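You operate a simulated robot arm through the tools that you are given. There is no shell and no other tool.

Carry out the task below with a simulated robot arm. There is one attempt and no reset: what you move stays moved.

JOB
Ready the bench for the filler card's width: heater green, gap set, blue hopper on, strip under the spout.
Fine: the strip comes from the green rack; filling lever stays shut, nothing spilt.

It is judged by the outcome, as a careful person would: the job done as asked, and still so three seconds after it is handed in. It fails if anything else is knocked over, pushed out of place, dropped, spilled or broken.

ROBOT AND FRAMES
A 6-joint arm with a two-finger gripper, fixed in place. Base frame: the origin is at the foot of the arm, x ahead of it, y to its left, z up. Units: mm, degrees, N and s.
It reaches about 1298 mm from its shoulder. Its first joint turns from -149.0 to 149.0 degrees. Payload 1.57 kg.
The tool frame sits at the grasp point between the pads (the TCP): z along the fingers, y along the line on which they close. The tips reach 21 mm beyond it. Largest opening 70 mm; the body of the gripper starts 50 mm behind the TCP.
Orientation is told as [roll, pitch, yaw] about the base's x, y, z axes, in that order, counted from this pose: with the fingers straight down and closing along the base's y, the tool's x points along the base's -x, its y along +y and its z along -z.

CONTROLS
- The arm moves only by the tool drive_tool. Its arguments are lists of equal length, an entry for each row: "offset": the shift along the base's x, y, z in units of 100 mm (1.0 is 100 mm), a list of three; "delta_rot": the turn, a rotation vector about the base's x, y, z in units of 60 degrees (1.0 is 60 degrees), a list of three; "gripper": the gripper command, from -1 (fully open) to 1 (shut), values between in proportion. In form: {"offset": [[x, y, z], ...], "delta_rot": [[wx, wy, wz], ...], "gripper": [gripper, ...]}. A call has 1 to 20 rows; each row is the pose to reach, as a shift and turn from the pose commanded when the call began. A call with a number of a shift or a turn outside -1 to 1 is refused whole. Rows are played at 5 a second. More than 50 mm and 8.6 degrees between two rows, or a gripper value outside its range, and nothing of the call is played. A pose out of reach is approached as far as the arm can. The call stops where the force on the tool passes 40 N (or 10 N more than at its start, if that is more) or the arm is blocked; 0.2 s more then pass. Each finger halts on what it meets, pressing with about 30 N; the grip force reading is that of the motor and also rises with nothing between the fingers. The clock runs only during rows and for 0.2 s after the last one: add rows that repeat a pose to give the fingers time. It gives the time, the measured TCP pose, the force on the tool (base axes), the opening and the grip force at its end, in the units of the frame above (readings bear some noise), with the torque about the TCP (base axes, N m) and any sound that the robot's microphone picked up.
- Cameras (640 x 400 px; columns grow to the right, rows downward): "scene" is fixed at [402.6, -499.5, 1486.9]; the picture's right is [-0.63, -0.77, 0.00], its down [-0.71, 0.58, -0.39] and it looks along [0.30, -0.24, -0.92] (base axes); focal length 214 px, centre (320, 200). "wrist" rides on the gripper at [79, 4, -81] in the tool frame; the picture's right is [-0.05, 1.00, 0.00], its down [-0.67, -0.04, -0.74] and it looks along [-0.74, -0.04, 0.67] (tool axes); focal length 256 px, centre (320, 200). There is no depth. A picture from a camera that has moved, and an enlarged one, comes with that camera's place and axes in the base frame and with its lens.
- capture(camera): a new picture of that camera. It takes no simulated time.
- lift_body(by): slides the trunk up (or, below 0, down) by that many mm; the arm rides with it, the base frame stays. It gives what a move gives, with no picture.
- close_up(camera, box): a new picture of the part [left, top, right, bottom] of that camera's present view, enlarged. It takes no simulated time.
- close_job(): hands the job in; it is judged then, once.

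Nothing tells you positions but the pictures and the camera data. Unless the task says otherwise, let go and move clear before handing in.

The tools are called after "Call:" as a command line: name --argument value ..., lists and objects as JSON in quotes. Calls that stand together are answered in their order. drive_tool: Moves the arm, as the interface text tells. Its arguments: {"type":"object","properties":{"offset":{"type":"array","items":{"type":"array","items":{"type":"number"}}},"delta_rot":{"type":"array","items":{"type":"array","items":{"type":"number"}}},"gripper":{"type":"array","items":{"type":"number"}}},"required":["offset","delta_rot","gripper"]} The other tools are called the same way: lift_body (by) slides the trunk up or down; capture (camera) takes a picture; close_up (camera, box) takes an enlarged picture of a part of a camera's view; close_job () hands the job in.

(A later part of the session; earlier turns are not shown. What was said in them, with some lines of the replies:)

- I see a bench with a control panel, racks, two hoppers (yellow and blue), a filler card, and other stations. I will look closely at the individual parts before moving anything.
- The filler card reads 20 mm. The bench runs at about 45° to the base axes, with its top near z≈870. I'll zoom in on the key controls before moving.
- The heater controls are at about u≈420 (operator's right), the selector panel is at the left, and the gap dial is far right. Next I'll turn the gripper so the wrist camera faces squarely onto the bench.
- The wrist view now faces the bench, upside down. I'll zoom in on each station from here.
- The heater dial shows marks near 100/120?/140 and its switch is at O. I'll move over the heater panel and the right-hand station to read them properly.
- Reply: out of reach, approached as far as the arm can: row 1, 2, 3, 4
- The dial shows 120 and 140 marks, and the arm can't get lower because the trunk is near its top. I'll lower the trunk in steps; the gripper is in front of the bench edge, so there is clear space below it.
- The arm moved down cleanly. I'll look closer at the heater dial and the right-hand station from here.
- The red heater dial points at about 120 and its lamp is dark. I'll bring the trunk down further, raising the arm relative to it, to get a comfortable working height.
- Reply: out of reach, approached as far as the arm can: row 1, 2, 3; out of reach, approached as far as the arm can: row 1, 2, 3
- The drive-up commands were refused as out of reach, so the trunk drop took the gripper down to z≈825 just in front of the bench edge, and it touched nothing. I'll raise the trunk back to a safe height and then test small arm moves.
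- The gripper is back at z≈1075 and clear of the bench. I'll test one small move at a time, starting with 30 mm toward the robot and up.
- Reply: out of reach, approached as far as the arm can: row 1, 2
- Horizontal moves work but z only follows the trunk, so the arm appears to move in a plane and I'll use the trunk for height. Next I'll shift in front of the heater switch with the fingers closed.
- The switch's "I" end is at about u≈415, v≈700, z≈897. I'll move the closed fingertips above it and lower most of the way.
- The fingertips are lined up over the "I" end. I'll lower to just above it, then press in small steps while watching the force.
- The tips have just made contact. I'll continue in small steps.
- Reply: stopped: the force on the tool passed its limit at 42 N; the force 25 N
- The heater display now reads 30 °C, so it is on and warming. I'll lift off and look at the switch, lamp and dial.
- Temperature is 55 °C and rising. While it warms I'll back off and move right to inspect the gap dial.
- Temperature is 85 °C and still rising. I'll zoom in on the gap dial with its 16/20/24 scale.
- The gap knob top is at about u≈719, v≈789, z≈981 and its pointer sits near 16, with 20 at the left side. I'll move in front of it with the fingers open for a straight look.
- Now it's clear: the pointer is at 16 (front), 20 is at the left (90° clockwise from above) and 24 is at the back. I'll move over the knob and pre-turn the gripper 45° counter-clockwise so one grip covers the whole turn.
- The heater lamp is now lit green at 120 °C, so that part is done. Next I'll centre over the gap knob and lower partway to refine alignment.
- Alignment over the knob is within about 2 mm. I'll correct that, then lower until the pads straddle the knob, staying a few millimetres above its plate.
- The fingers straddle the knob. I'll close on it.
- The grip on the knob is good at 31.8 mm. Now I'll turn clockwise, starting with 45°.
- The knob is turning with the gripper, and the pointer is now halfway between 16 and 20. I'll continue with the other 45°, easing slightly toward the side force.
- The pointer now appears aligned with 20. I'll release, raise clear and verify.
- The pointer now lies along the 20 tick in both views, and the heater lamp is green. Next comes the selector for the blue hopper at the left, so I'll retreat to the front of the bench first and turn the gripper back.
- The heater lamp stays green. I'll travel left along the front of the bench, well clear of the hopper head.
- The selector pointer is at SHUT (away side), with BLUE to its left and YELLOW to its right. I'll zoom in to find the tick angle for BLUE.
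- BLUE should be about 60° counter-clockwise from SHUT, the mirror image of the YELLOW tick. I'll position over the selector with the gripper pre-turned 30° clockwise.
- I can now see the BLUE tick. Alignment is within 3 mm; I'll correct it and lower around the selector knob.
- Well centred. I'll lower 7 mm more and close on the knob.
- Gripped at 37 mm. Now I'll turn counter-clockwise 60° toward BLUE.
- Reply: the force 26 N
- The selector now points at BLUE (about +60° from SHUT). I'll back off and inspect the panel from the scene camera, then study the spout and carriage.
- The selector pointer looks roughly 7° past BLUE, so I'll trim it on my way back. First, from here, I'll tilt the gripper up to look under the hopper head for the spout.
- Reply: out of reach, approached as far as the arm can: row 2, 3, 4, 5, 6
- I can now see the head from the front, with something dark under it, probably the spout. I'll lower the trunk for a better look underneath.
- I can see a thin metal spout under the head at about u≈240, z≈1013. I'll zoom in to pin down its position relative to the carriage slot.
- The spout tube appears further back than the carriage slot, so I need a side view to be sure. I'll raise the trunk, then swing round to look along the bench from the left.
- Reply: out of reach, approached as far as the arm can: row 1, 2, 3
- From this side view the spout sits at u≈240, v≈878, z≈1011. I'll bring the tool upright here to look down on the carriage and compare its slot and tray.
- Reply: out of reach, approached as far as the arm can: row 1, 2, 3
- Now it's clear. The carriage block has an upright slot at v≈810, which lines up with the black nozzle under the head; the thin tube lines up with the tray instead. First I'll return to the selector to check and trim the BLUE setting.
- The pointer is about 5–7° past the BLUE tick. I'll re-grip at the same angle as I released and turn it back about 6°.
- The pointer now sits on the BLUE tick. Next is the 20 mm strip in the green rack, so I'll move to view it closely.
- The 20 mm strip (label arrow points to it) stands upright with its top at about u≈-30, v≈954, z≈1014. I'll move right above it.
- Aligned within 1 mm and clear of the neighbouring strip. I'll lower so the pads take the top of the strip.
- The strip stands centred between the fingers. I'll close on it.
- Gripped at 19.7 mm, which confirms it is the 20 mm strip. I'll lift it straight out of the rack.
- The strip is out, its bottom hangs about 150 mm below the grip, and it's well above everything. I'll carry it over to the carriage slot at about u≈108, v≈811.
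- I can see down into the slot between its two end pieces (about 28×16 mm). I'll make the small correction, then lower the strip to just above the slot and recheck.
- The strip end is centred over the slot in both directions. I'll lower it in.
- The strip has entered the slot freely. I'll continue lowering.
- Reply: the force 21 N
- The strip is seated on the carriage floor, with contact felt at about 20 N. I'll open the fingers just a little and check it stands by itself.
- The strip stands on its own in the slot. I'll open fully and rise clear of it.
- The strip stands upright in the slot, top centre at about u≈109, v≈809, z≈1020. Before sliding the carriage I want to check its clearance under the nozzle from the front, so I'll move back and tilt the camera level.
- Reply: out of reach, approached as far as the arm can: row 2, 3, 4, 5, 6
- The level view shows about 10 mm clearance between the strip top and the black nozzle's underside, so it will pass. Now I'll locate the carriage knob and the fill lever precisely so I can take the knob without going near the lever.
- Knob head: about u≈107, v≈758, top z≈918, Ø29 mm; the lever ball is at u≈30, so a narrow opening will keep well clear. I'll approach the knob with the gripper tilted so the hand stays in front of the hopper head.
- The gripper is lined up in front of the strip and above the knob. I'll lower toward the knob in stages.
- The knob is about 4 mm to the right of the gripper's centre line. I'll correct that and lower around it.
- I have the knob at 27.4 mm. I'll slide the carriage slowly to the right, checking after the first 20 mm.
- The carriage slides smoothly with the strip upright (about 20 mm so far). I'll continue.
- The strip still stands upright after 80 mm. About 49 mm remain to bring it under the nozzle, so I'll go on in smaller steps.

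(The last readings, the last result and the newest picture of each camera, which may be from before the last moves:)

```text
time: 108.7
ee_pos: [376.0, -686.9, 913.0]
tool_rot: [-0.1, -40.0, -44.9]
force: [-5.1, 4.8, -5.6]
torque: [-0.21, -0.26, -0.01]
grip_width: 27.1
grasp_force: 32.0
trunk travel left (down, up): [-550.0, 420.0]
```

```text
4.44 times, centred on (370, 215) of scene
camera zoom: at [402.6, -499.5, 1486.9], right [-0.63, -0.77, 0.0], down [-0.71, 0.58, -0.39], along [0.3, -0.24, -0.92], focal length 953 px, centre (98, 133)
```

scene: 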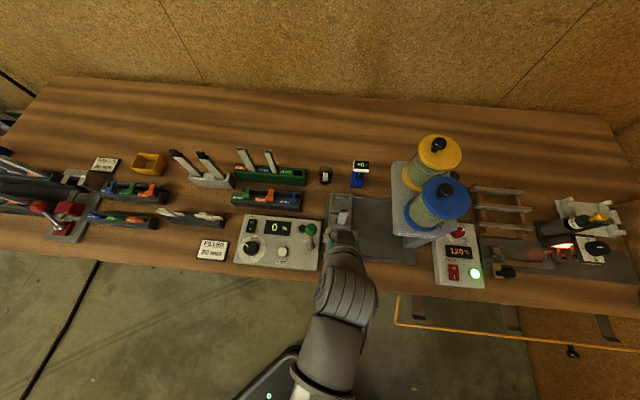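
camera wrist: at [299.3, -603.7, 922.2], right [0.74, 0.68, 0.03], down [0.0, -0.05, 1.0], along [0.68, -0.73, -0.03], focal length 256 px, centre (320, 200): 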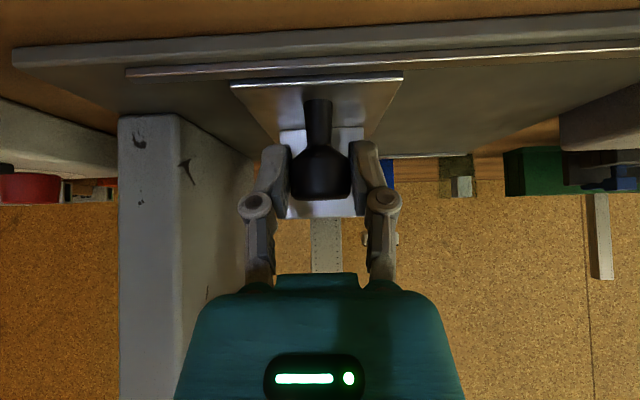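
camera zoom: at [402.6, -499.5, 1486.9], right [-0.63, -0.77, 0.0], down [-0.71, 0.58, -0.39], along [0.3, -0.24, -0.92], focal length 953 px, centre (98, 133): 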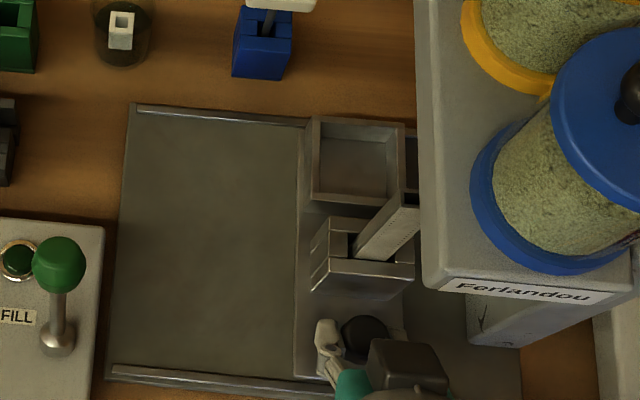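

Call:
drive_tool --offset '[[-0.02, -0.02, 0], [-0.05, -0.05, 0], [-0.08, -0.08, 0], [-0.1, -0.1, 0], [-0.1, -0.1, 0]]' --delta_rot '[[0, 0, 0], [0, 0, 0], [0, 0, 0], [0, 0, 0], [0, 0, 0]]' --gripper '[0.3, 0.3, 0.3, 0.3, 0.3]'

Call:
capture --camera "wrist"

Call:
close_up --camera "scene" --box '[310, 170, 430, 260]'

```text
time: 109.8
ee_pos: [366.3, -696.9, 912.1]
tool_rot: [0.1, -39.9, -45.0]
force: [1.6, -3.3, 4.8]
torque: [0.19, 0.06, -0.03]
grip_width: 27.2
grasp_force: 32.3
trunk travel left (down, up): [-550.0, 420.0]
```

```text
taken
camera wrist: at [289.3, -613.7, 922.2], right [0.74, 0.68, 0.03], down [0.0, -0.05, 1.0], along [0.68, -0.74, -0.03], focal length 256 px, centre (320, 200)
```

wrist: 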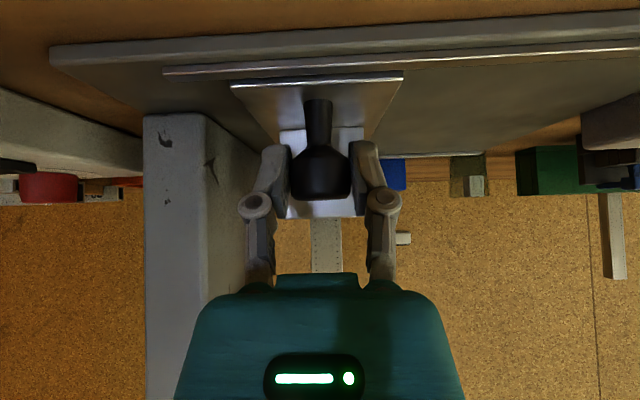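

```text
4.44 times, centred on (370, 215) of scene
camera zoom: at [402.6, -499.5, 1486.9], right [-0.63, -0.77, 0.0], down [-0.71, 0.58, -0.39], along [0.3, -0.24, -0.92], focal length 953 px, centre (98, 133)
```

zoom: 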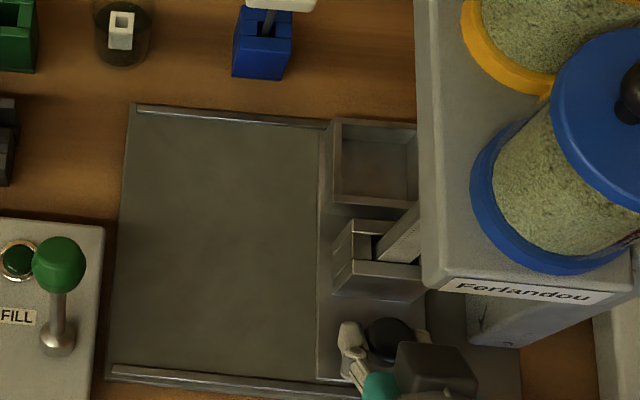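

Call:
drive_tool --offset '[[-0.015, -0.015, 0], [-0.03, -0.03, 0], [-0.035, -0.035, 0], [-0.035, -0.035, 0]]' --delta_rot '[[0, 0, 0], [0, 0, 0], [0, 0, 0], [0, 0, 0]]' --gripper '[0.3, 0.3, 0.3, 0.3]'

Call:
close_up --camera "wrist" --box '[220, 80, 420, 280]'

```text
time: 110.8
ee_pos: [363.6, -699.3, 910.1]
tool_rot: [-0.2, -39.8, -44.9]
force: [3.0, -4.6, 6.5]
torque: [-0.16, -0.11, 0.01]
grip_width: 27.1
grasp_force: 32.3
trunk travel left (down, up): [-550.0, 420.0]
```

```text
2.00 times, centred on (320, 180) of wrist
camera zoom: at [285.6, -617.4, 922.2], right [0.74, 0.68, 0.03], down [0.0, -0.05, 1.0], along [0.68, -0.73, -0.03], focal length 512 px, centre (320, 240)
```

zoom: 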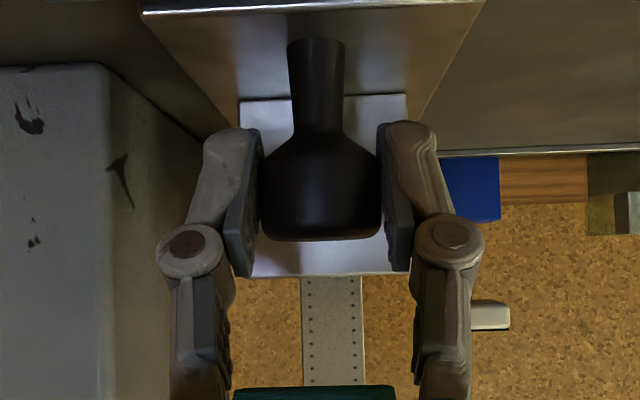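

The carriage has moved about 128 mm, which puts the strip close to under the nozzle, and nothing has snagged. I'll release the knob, back straight out, and check alignment from the front.

Call:
drive_tool --offset '[[0, 0, 0], [0, 0, 0], [0, 0, 0]]' --delta_rot '[[0, 0, 0], [0, 0, 0], [0, 0, 0]]' --gripper '[0, -0.31, -0.31]'

Call:
drive_tool --offset '[[-0.2, 0.2, 0], [-0.45, 0.45, 0], [-0.7, 0.7, 0], [-0.95, 0.95, 0]]' --delta_rot '[[0, 0, 0], [0, 0, 0], [0, 0, 0], [0, 0, 0]]' --gripper '[-0.31, -0.31, -0.31, -0.31]'

Call:
lift_body --by 90

Call:
capture --camera "wrist"

Call:
close_up --camera "wrist" --box '[240, 120, 400, 260]'

```text
time: 111.7
ee_pos: [363.7, -700.6, 912.8]
tool_rot: [-0.1, -39.9, -44.9]
force: [0.3, -0.4, 0.6]
torque: [0.02, 0.0, -0.02]
grip_width: 45.7
grasp_force: 0.1
trunk travel left (down, up): [-550.0, 420.0]
```

```text
time: 112.7
ee_pos: [266.7, -604.2, 911.9]
tool_rot: [-0.1, -40.0, -44.9]
force: [0.1, 0.5, -0.1]
torque: [0.04, 0.02, 0.01]
grip_width: 45.9
grasp_force: 0.0
trunk travel left (down, up): [-550.0, 420.0]
```

```text
time: 113.9
ee_pos: [267.0, -604.5, 1003.1]
tool_rot: [-0.1, -39.9, -45.1]
force: [-0.1, -0.3, 0.0]
torque: [0.0, -0.02, 0.02]
grip_width: 45.8
grasp_force: 0.0
trunk travel left (down, up): [-640.0, 330.0]
```

```text
taken
camera wrist: at [189.7, -522.0, 1012.1], right [0.74, 0.68, 0.03], down [0.0, -0.05, 1.0], along [0.68, -0.73, -0.03], focal length 256 px, centre (320, 200)
```

wrist: 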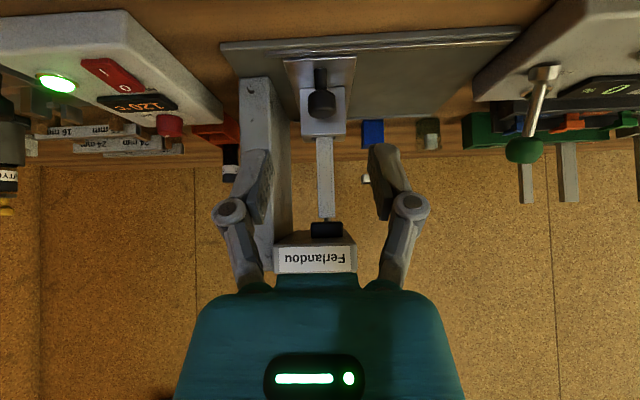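

```text
2.86 times, centred on (320, 190) of wrist
camera zoom: at [189.7, -522.0, 1012.1], right [0.74, 0.68, 0.03], down [0.0, -0.05, 1.0], along [0.68, -0.73, -0.03], focal length 731 px, centre (320, 229)
```

zoom: 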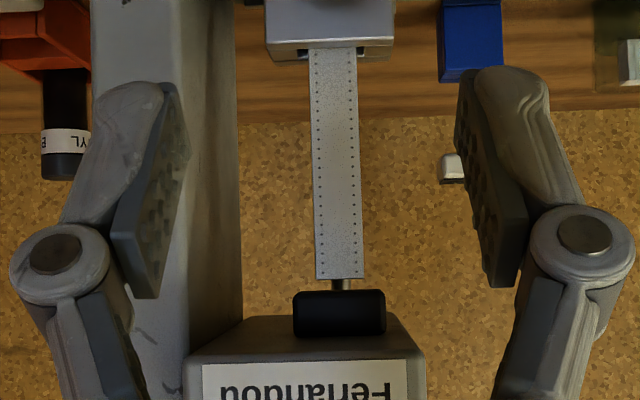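

The strip is centred exactly under the black nozzle (both at u≈238) with a few millimetres' gap, standing upright. I'll back the arm well clear and re-check every setting.

Call:
drive_tool --offset '[[-0.2, 0.2, 0], [-0.4, 0.4, 0], [-0.6, 0.6, 0], [-0.7, 0.7, 0]]' --delta_rot '[[0, 0, 0], [0, 0, 0], [0, 0, 0], [0, 0, 0]]' --gripper '[-0.31, -0.31, -0.31, -0.31]'

Call:
capture --camera "scene"

Call:
capture --camera "wrist"

Call:
close_up --camera "scene" --box '[220, 200, 330, 275]'

Call:
close_up --camera "scene" --box '[320, 170, 500, 290]'

Call:
close_up --camera "scene" --box '[560, 220, 640, 270]'

```text
time: 114.9
ee_pos: [201.3, -567.0, 1000.8]
tool_rot: [0.1, -39.9, -45.0]
force: [-0.6, 0.2, -0.5]
torque: [0.04, 0.0, -0.01]
grip_width: 45.9
grasp_force: 0.1
out of reach, approached as far as the arm can: row 3, 4
trunk travel left (down, up): [-640.0, 330.0]
```

```text
taken
```

scene: 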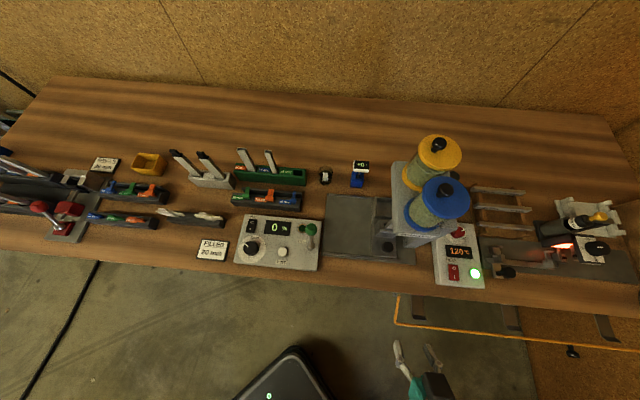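

```text
taken
camera wrist: at [124.2, -485.2, 1012.1], right [0.74, 0.68, 0.03], down [0.0, -0.05, 1.0], along [0.68, -0.73, -0.03], focal length 256 px, centre (320, 200)
```

wrist: 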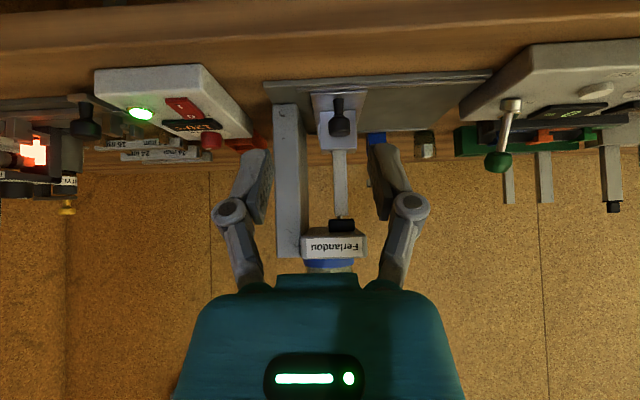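

```text
5.33 times, centred on (275, 238) of scene
camera zoom: at [402.6, -499.5, 1486.9], right [-0.63, -0.77, 0.0], down [-0.71, 0.58, -0.39], along [0.3, -0.24, -0.92], focal length 1144 px, centre (560, 0)
```

zoom: 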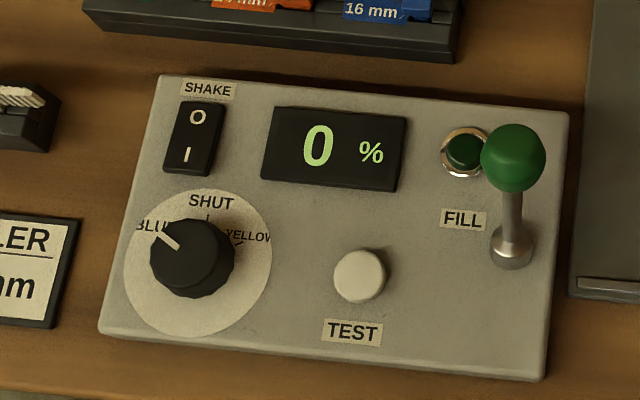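

```text
3.33 times, centred on (410, 230) of scene
camera zoom: at [402.6, -499.5, 1486.9], right [-0.63, -0.77, 0.0], down [-0.71, 0.58, -0.39], along [0.3, -0.24, -0.92], focal length 715 px, centre (20, 100)
```

zoom: 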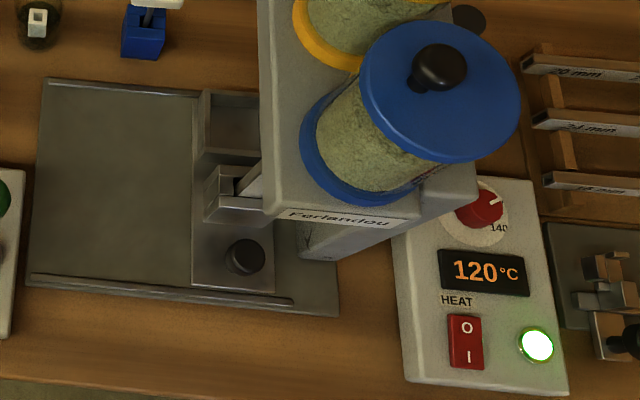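

```text
8.00 times, centred on (600, 245) of scene
camera zoom: at [402.6, -499.5, 1486.9], right [-0.63, -0.77, 0.0], down [-0.71, 0.58, -0.39], along [0.3, -0.24, -0.92], focal length 1716 px, centre (-1920, -160)
```

zoom: 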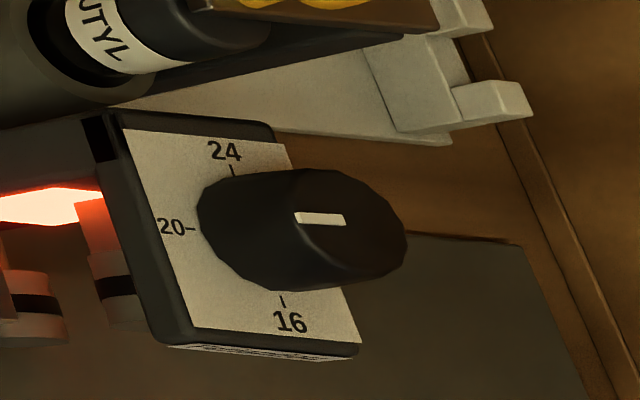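

Everything reads as it should from here. I'll take one last close look at the selector pointer and the strip under the nozzle before handing in.

Call:
close_up --camera "scene" --box '[235, 235, 275, 265]'

Call:
close_up --camera "wrist" --box '[280, 90, 400, 260]'

Call:
close_up --camera "scene" --box '[160, 130, 320, 230]'

```text
13.33 times, centred on (255, 250) of scene
camera zoom: at [402.6, -499.5, 1486.9], right [-0.63, -0.77, 0.0], down [-0.71, 0.58, -0.39], along [0.3, -0.24, -0.92], focal length 2860 px, centre (1187, -467)
```

zoom: 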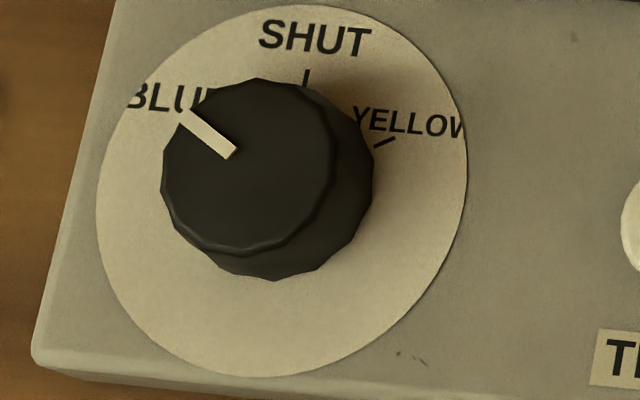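

```text
2.35 times, centred on (340, 175) of wrist
camera zoom: at [124.2, -485.2, 1012.1], right [0.74, 0.68, 0.03], down [0.0, -0.05, 1.0], along [0.68, -0.73, -0.03], focal length 602 px, centre (273, 259)
```

zoom: 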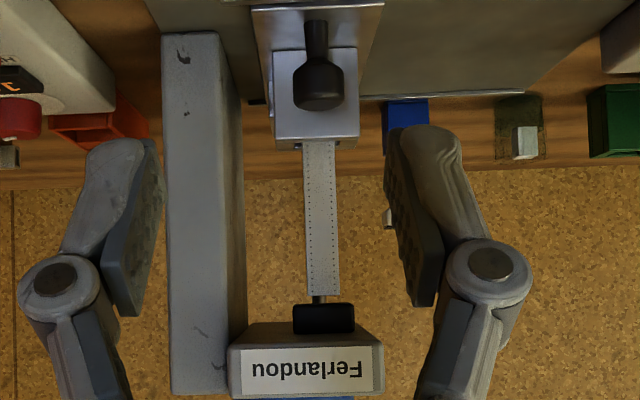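

```text
4.00 times, centred on (240, 180) of scene
camera zoom: at [402.6, -499.5, 1486.9], right [-0.63, -0.77, 0.0], down [-0.71, 0.58, -0.39], along [0.3, -0.24, -0.92], focal length 858 px, centre (640, 280)
```

zoom: 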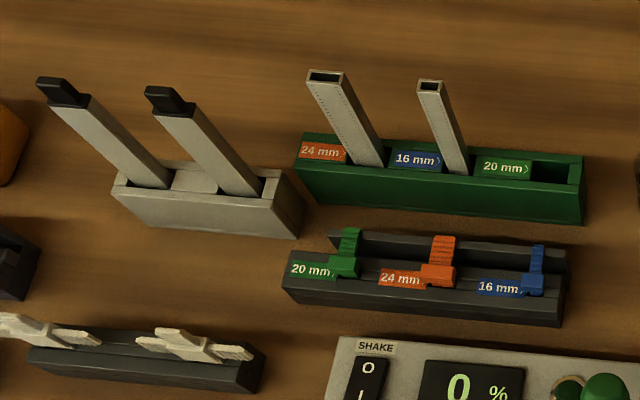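

All settings look right: the gap is at 20, the selector is on BLUE, the heater shows 120 °C with a green lamp, and the fill lever is still shut. I want one side-on check that the strip also lines up front-to-back with the nozzle, using the same safe path as before.

Call:
lift_body --by 80

Call:
drive_tool --offset '[[0.25, 0.1, 0], [0.5, 0.2, 0], [0.75, 0.3, 0], [1.0, 0.4, 0]]' --delta_rot '[[0, 0, 0], [0, 0, 0], [0, 0, 0], [0, 0, 0]]' --gripper '[-0.31, -0.31, -0.31, -0.31]'

Call:
drive_tool --offset '[[0.12, 0.03, 0], [0.24, 0.07, 0], [0.36, 0.1, 0], [0.48, 0.14, 0], [0.6, 0.17, 0], [0.73, 0.21, 0], [0.85, 0.24, 0], [0.97, 0.28, 0]]' --delta_rot '[[0, 0, -0.125], [0, 0, -0.25], [0, 0, -0.375], [0, 0, -0.5], [0, 0, -0.625], [0, 0, -0.75], [0, 0, -0.875], [0, 0, -1.0]]' --gripper '[-0.31, -0.31, -0.31, -0.31, -0.31, -0.31, -0.31, -0.31]'

Call:
capture --camera "scene"

```text
time: 116.1
ee_pos: [202.7, -568.0, 1082.6]
tool_rot: [0.1, -39.8, -45.0]
force: [0.1, -0.7, -0.5]
torque: [-0.01, -0.02, -0.03]
grip_width: 45.9
grasp_force: 0.1
trunk travel left (down, up): [-720.0, 250.0]
```

```text
time: 117.1
ee_pos: [307.1, -540.8, 1082.3]
tool_rot: [0.0, -39.7, -45.0]
force: [0.0, 0.1, -0.3]
torque: [-0.04, 0.01, 0.0]
grip_width: 45.9
grasp_force: 0.0
out of reach, approached as far as the arm can: row 1, 2, 3, 4
trunk travel left (down, up): [-720.0, 250.0]
```

```text
time: 118.9
ee_pos: [404.3, -513.7, 1081.9]
tool_rot: [-0.1, -40.0, -105.1]
force: [0.1, 0.4, -0.4]
torque: [0.01, -0.01, -0.04]
grip_width: 45.9
grasp_force: 0.2
out of reach, approached as far as the arm can: row 1, 2
trunk travel left (down, up): [-720.0, 250.0]
```

```text
taken
```

scene: 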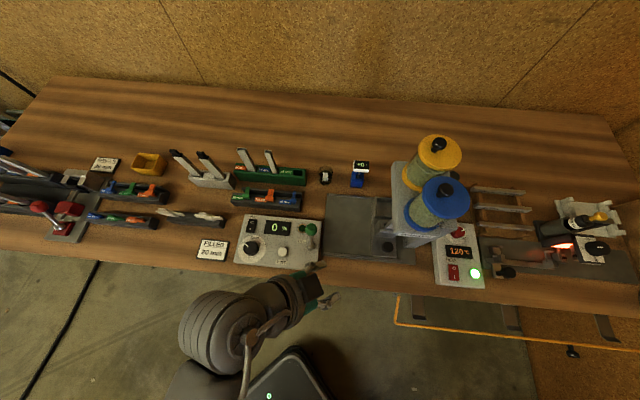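

Call:
drive_tool --offset '[[0.24, -0.21, 0], [0.49, -0.42, 0], [0.74, -0.64, 0], [0.99, -0.85, 0], [0.99, -0.85, 0]]' --delta_rot '[[0, 0, -0.125], [0, 0, -0.25], [0, 0, -0.375], [0, 0, -0.5], [0, 0, -0.5]]' --gripper '[-1, -1, -1, -1, -1]'

Call:
lift_body --by -45

Call:
capture --camera "wrist"

Call:
close_up --camera "wrist" --box '[240, 100, 440, 240]'

```text
time: 120.1
ee_pos: [504.1, -597.2, 1080.9]
tool_rot: [0.0, -39.8, -135.0]
force: [-0.4, 0.0, 0.6]
torque: [-0.03, 0.03, -0.01]
grip_width: 70.0
grasp_force: 0.1
trunk travel left (down, up): [-720.0, 250.0]
```

```text
time: 121.0
ee_pos: [504.0, -597.0, 1037.1]
tool_rot: [0.0, -40.0, -135.1]
force: [0.4, -0.1, 0.0]
torque: [0.02, 0.01, 0.01]
grip_width: 70.0
grasp_force: 0.1
trunk travel left (down, up): [-675.0, 295.0]
```

```text
taken
camera wrist: at [586.2, -521.2, 1047.1], right [0.68, -0.74, 0.03], down [-0.05, 0.0, 1.0], along [-0.73, -0.68, -0.04], focal length 256 px, centre (320, 200)
```

wrist: 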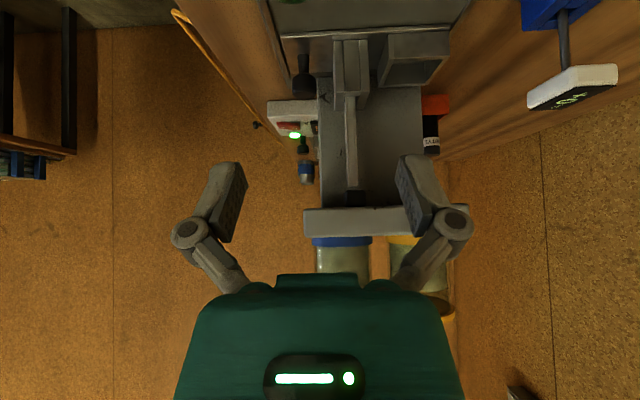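

```text
2.86 times, centred on (340, 170) of wrist
camera zoom: at [586.2, -521.2, 1047.1], right [0.68, -0.74, 0.03], down [-0.05, 0.0, 1.0], along [-0.73, -0.68, -0.04], focal length 731 px, centre (263, 286)
```

zoom: 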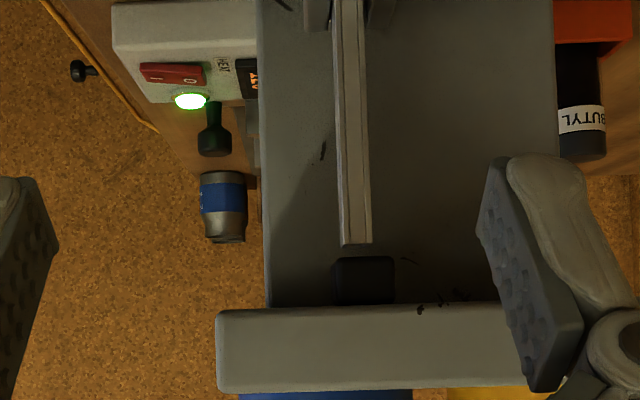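

The side view confirms the strip is centred under the nozzle front-to-back too, with a small gap above it. I'll retreat along the same path and finish.

Call:
lift_body --by 45

Call:
drive_tool --offset '[[-0.24, 0.21, 0], [-0.49, 0.42, 0], [-0.74, 0.64, 0], [-0.99, 0.85, 0], [-0.99, 0.85, 0]]' --delta_rot '[[0, 0, 0.125], [0, 0, 0.25], [0, 0, 0.375], [0, 0, 0.5], [0, 0, 0.5]]' --gripper '[-1, -1, -1, -1, -1]'

Call:
capture --camera "scene"

Call:
close_up --camera "scene" --box '[220, 150, 500, 300]'

```text
time: 121.8
ee_pos: [503.1, -597.9, 1081.2]
tool_rot: [-0.2, -39.9, -135.0]
force: [-0.8, 0.4, 0.9]
torque: [0.06, 0.01, -0.02]
grip_width: 69.7
grasp_force: 0.1
trunk travel left (down, up): [-720.0, 250.0]
```

```text
time: 123.0
ee_pos: [404.8, -512.1, 1081.8]
tool_rot: [0.0, -39.9, -104.9]
force: [-0.3, 0.4, 0.3]
torque: [-0.01, -0.03, -0.01]
grip_width: 70.3
grasp_force: 0.1
trunk travel left (down, up): [-720.0, 250.0]
```

```text
taken
```

scene: 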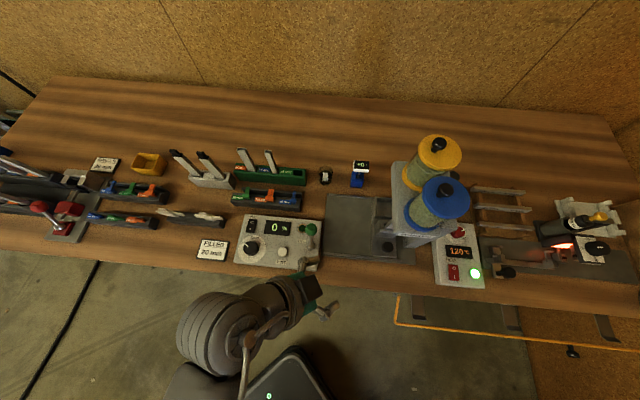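

```text
2.29 times, centred on (360, 225) of scene
camera zoom: at [402.6, -499.5, 1486.9], right [-0.63, -0.77, 0.0], down [-0.71, 0.58, -0.39], along [0.3, -0.24, -0.92], focal length 490 px, centre (229, 143)
```

zoom: 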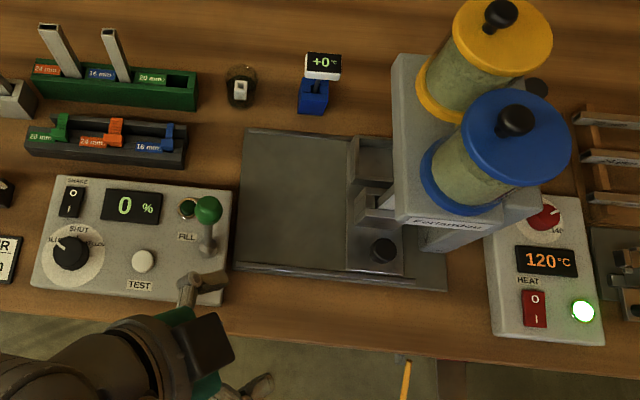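

The bench is ready. I'll move the arm a bit further back from the bench edge before handing in.

Call:
drive_tool --offset '[[-0.2, 0.2, 0], [-0.4, 0.4, 0], [-0.4, 0.4, 0]]' --delta_rot '[[0, 0, 0], [0, 0, 0], [0, 0, 0]]' --gripper '[-1, -1, -1]'

Call:
capture --camera "scene"

```text
time: 123.8
ee_pos: [365.2, -473.0, 1081.9]
tool_rot: [-0.1, -39.9, -105.1]
force: [0.6, 0.1, -0.7]
torque: [0.0, -0.04, -0.03]
grip_width: 70.0
grasp_force: 0.1
trunk travel left (down, up): [-720.0, 250.0]
```

```text
taken
```

scene: 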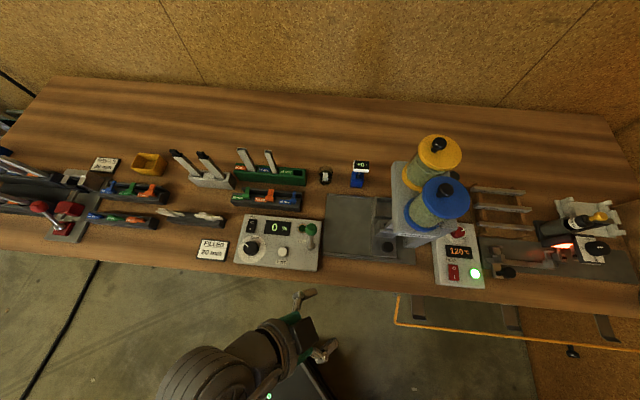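

The heater lamp is green at 120 °C, the gap dial is on 20, the selector is on BLUE and the 20 mm strip stands under the nozzle. The fill lever is untouched and the arm is clear, so I'm handing in.

Call:
close_job

```text
The job is handed in.
```

The bench is set up for the filler card's 20 mm width, and I've handed the job in. I don't have the judge's result yet.

- **Heater:** it is switched on and holding 120 °C, the setting its dial was already on, with the lamp green.
- **Gap:** the dial on the butyl extruder is turned from 16 to 20.
- **Blue hopper:** the selector points at BLUE. My first turn went about 6° past the tick, so I re-gripped it and turned it back.
- **Strip:** the 20 mm strip from the green rack stands upright in the carriage slot. I slid the carriage about 128 mm to the right. From the front and the side, the strip is centred under the black nozzle to within about 2 mm, with a gap of about 5 mm above it.

There are two outlets under the hopper head. I took the black block as the spout because it lines up with the slot. The thin metal tube lines up with the tray and hangs lower than the strip's top.

The fill lever was never touched and stays shut. I saw nothing knocked over or spilt, and the arm is clear of the bench.
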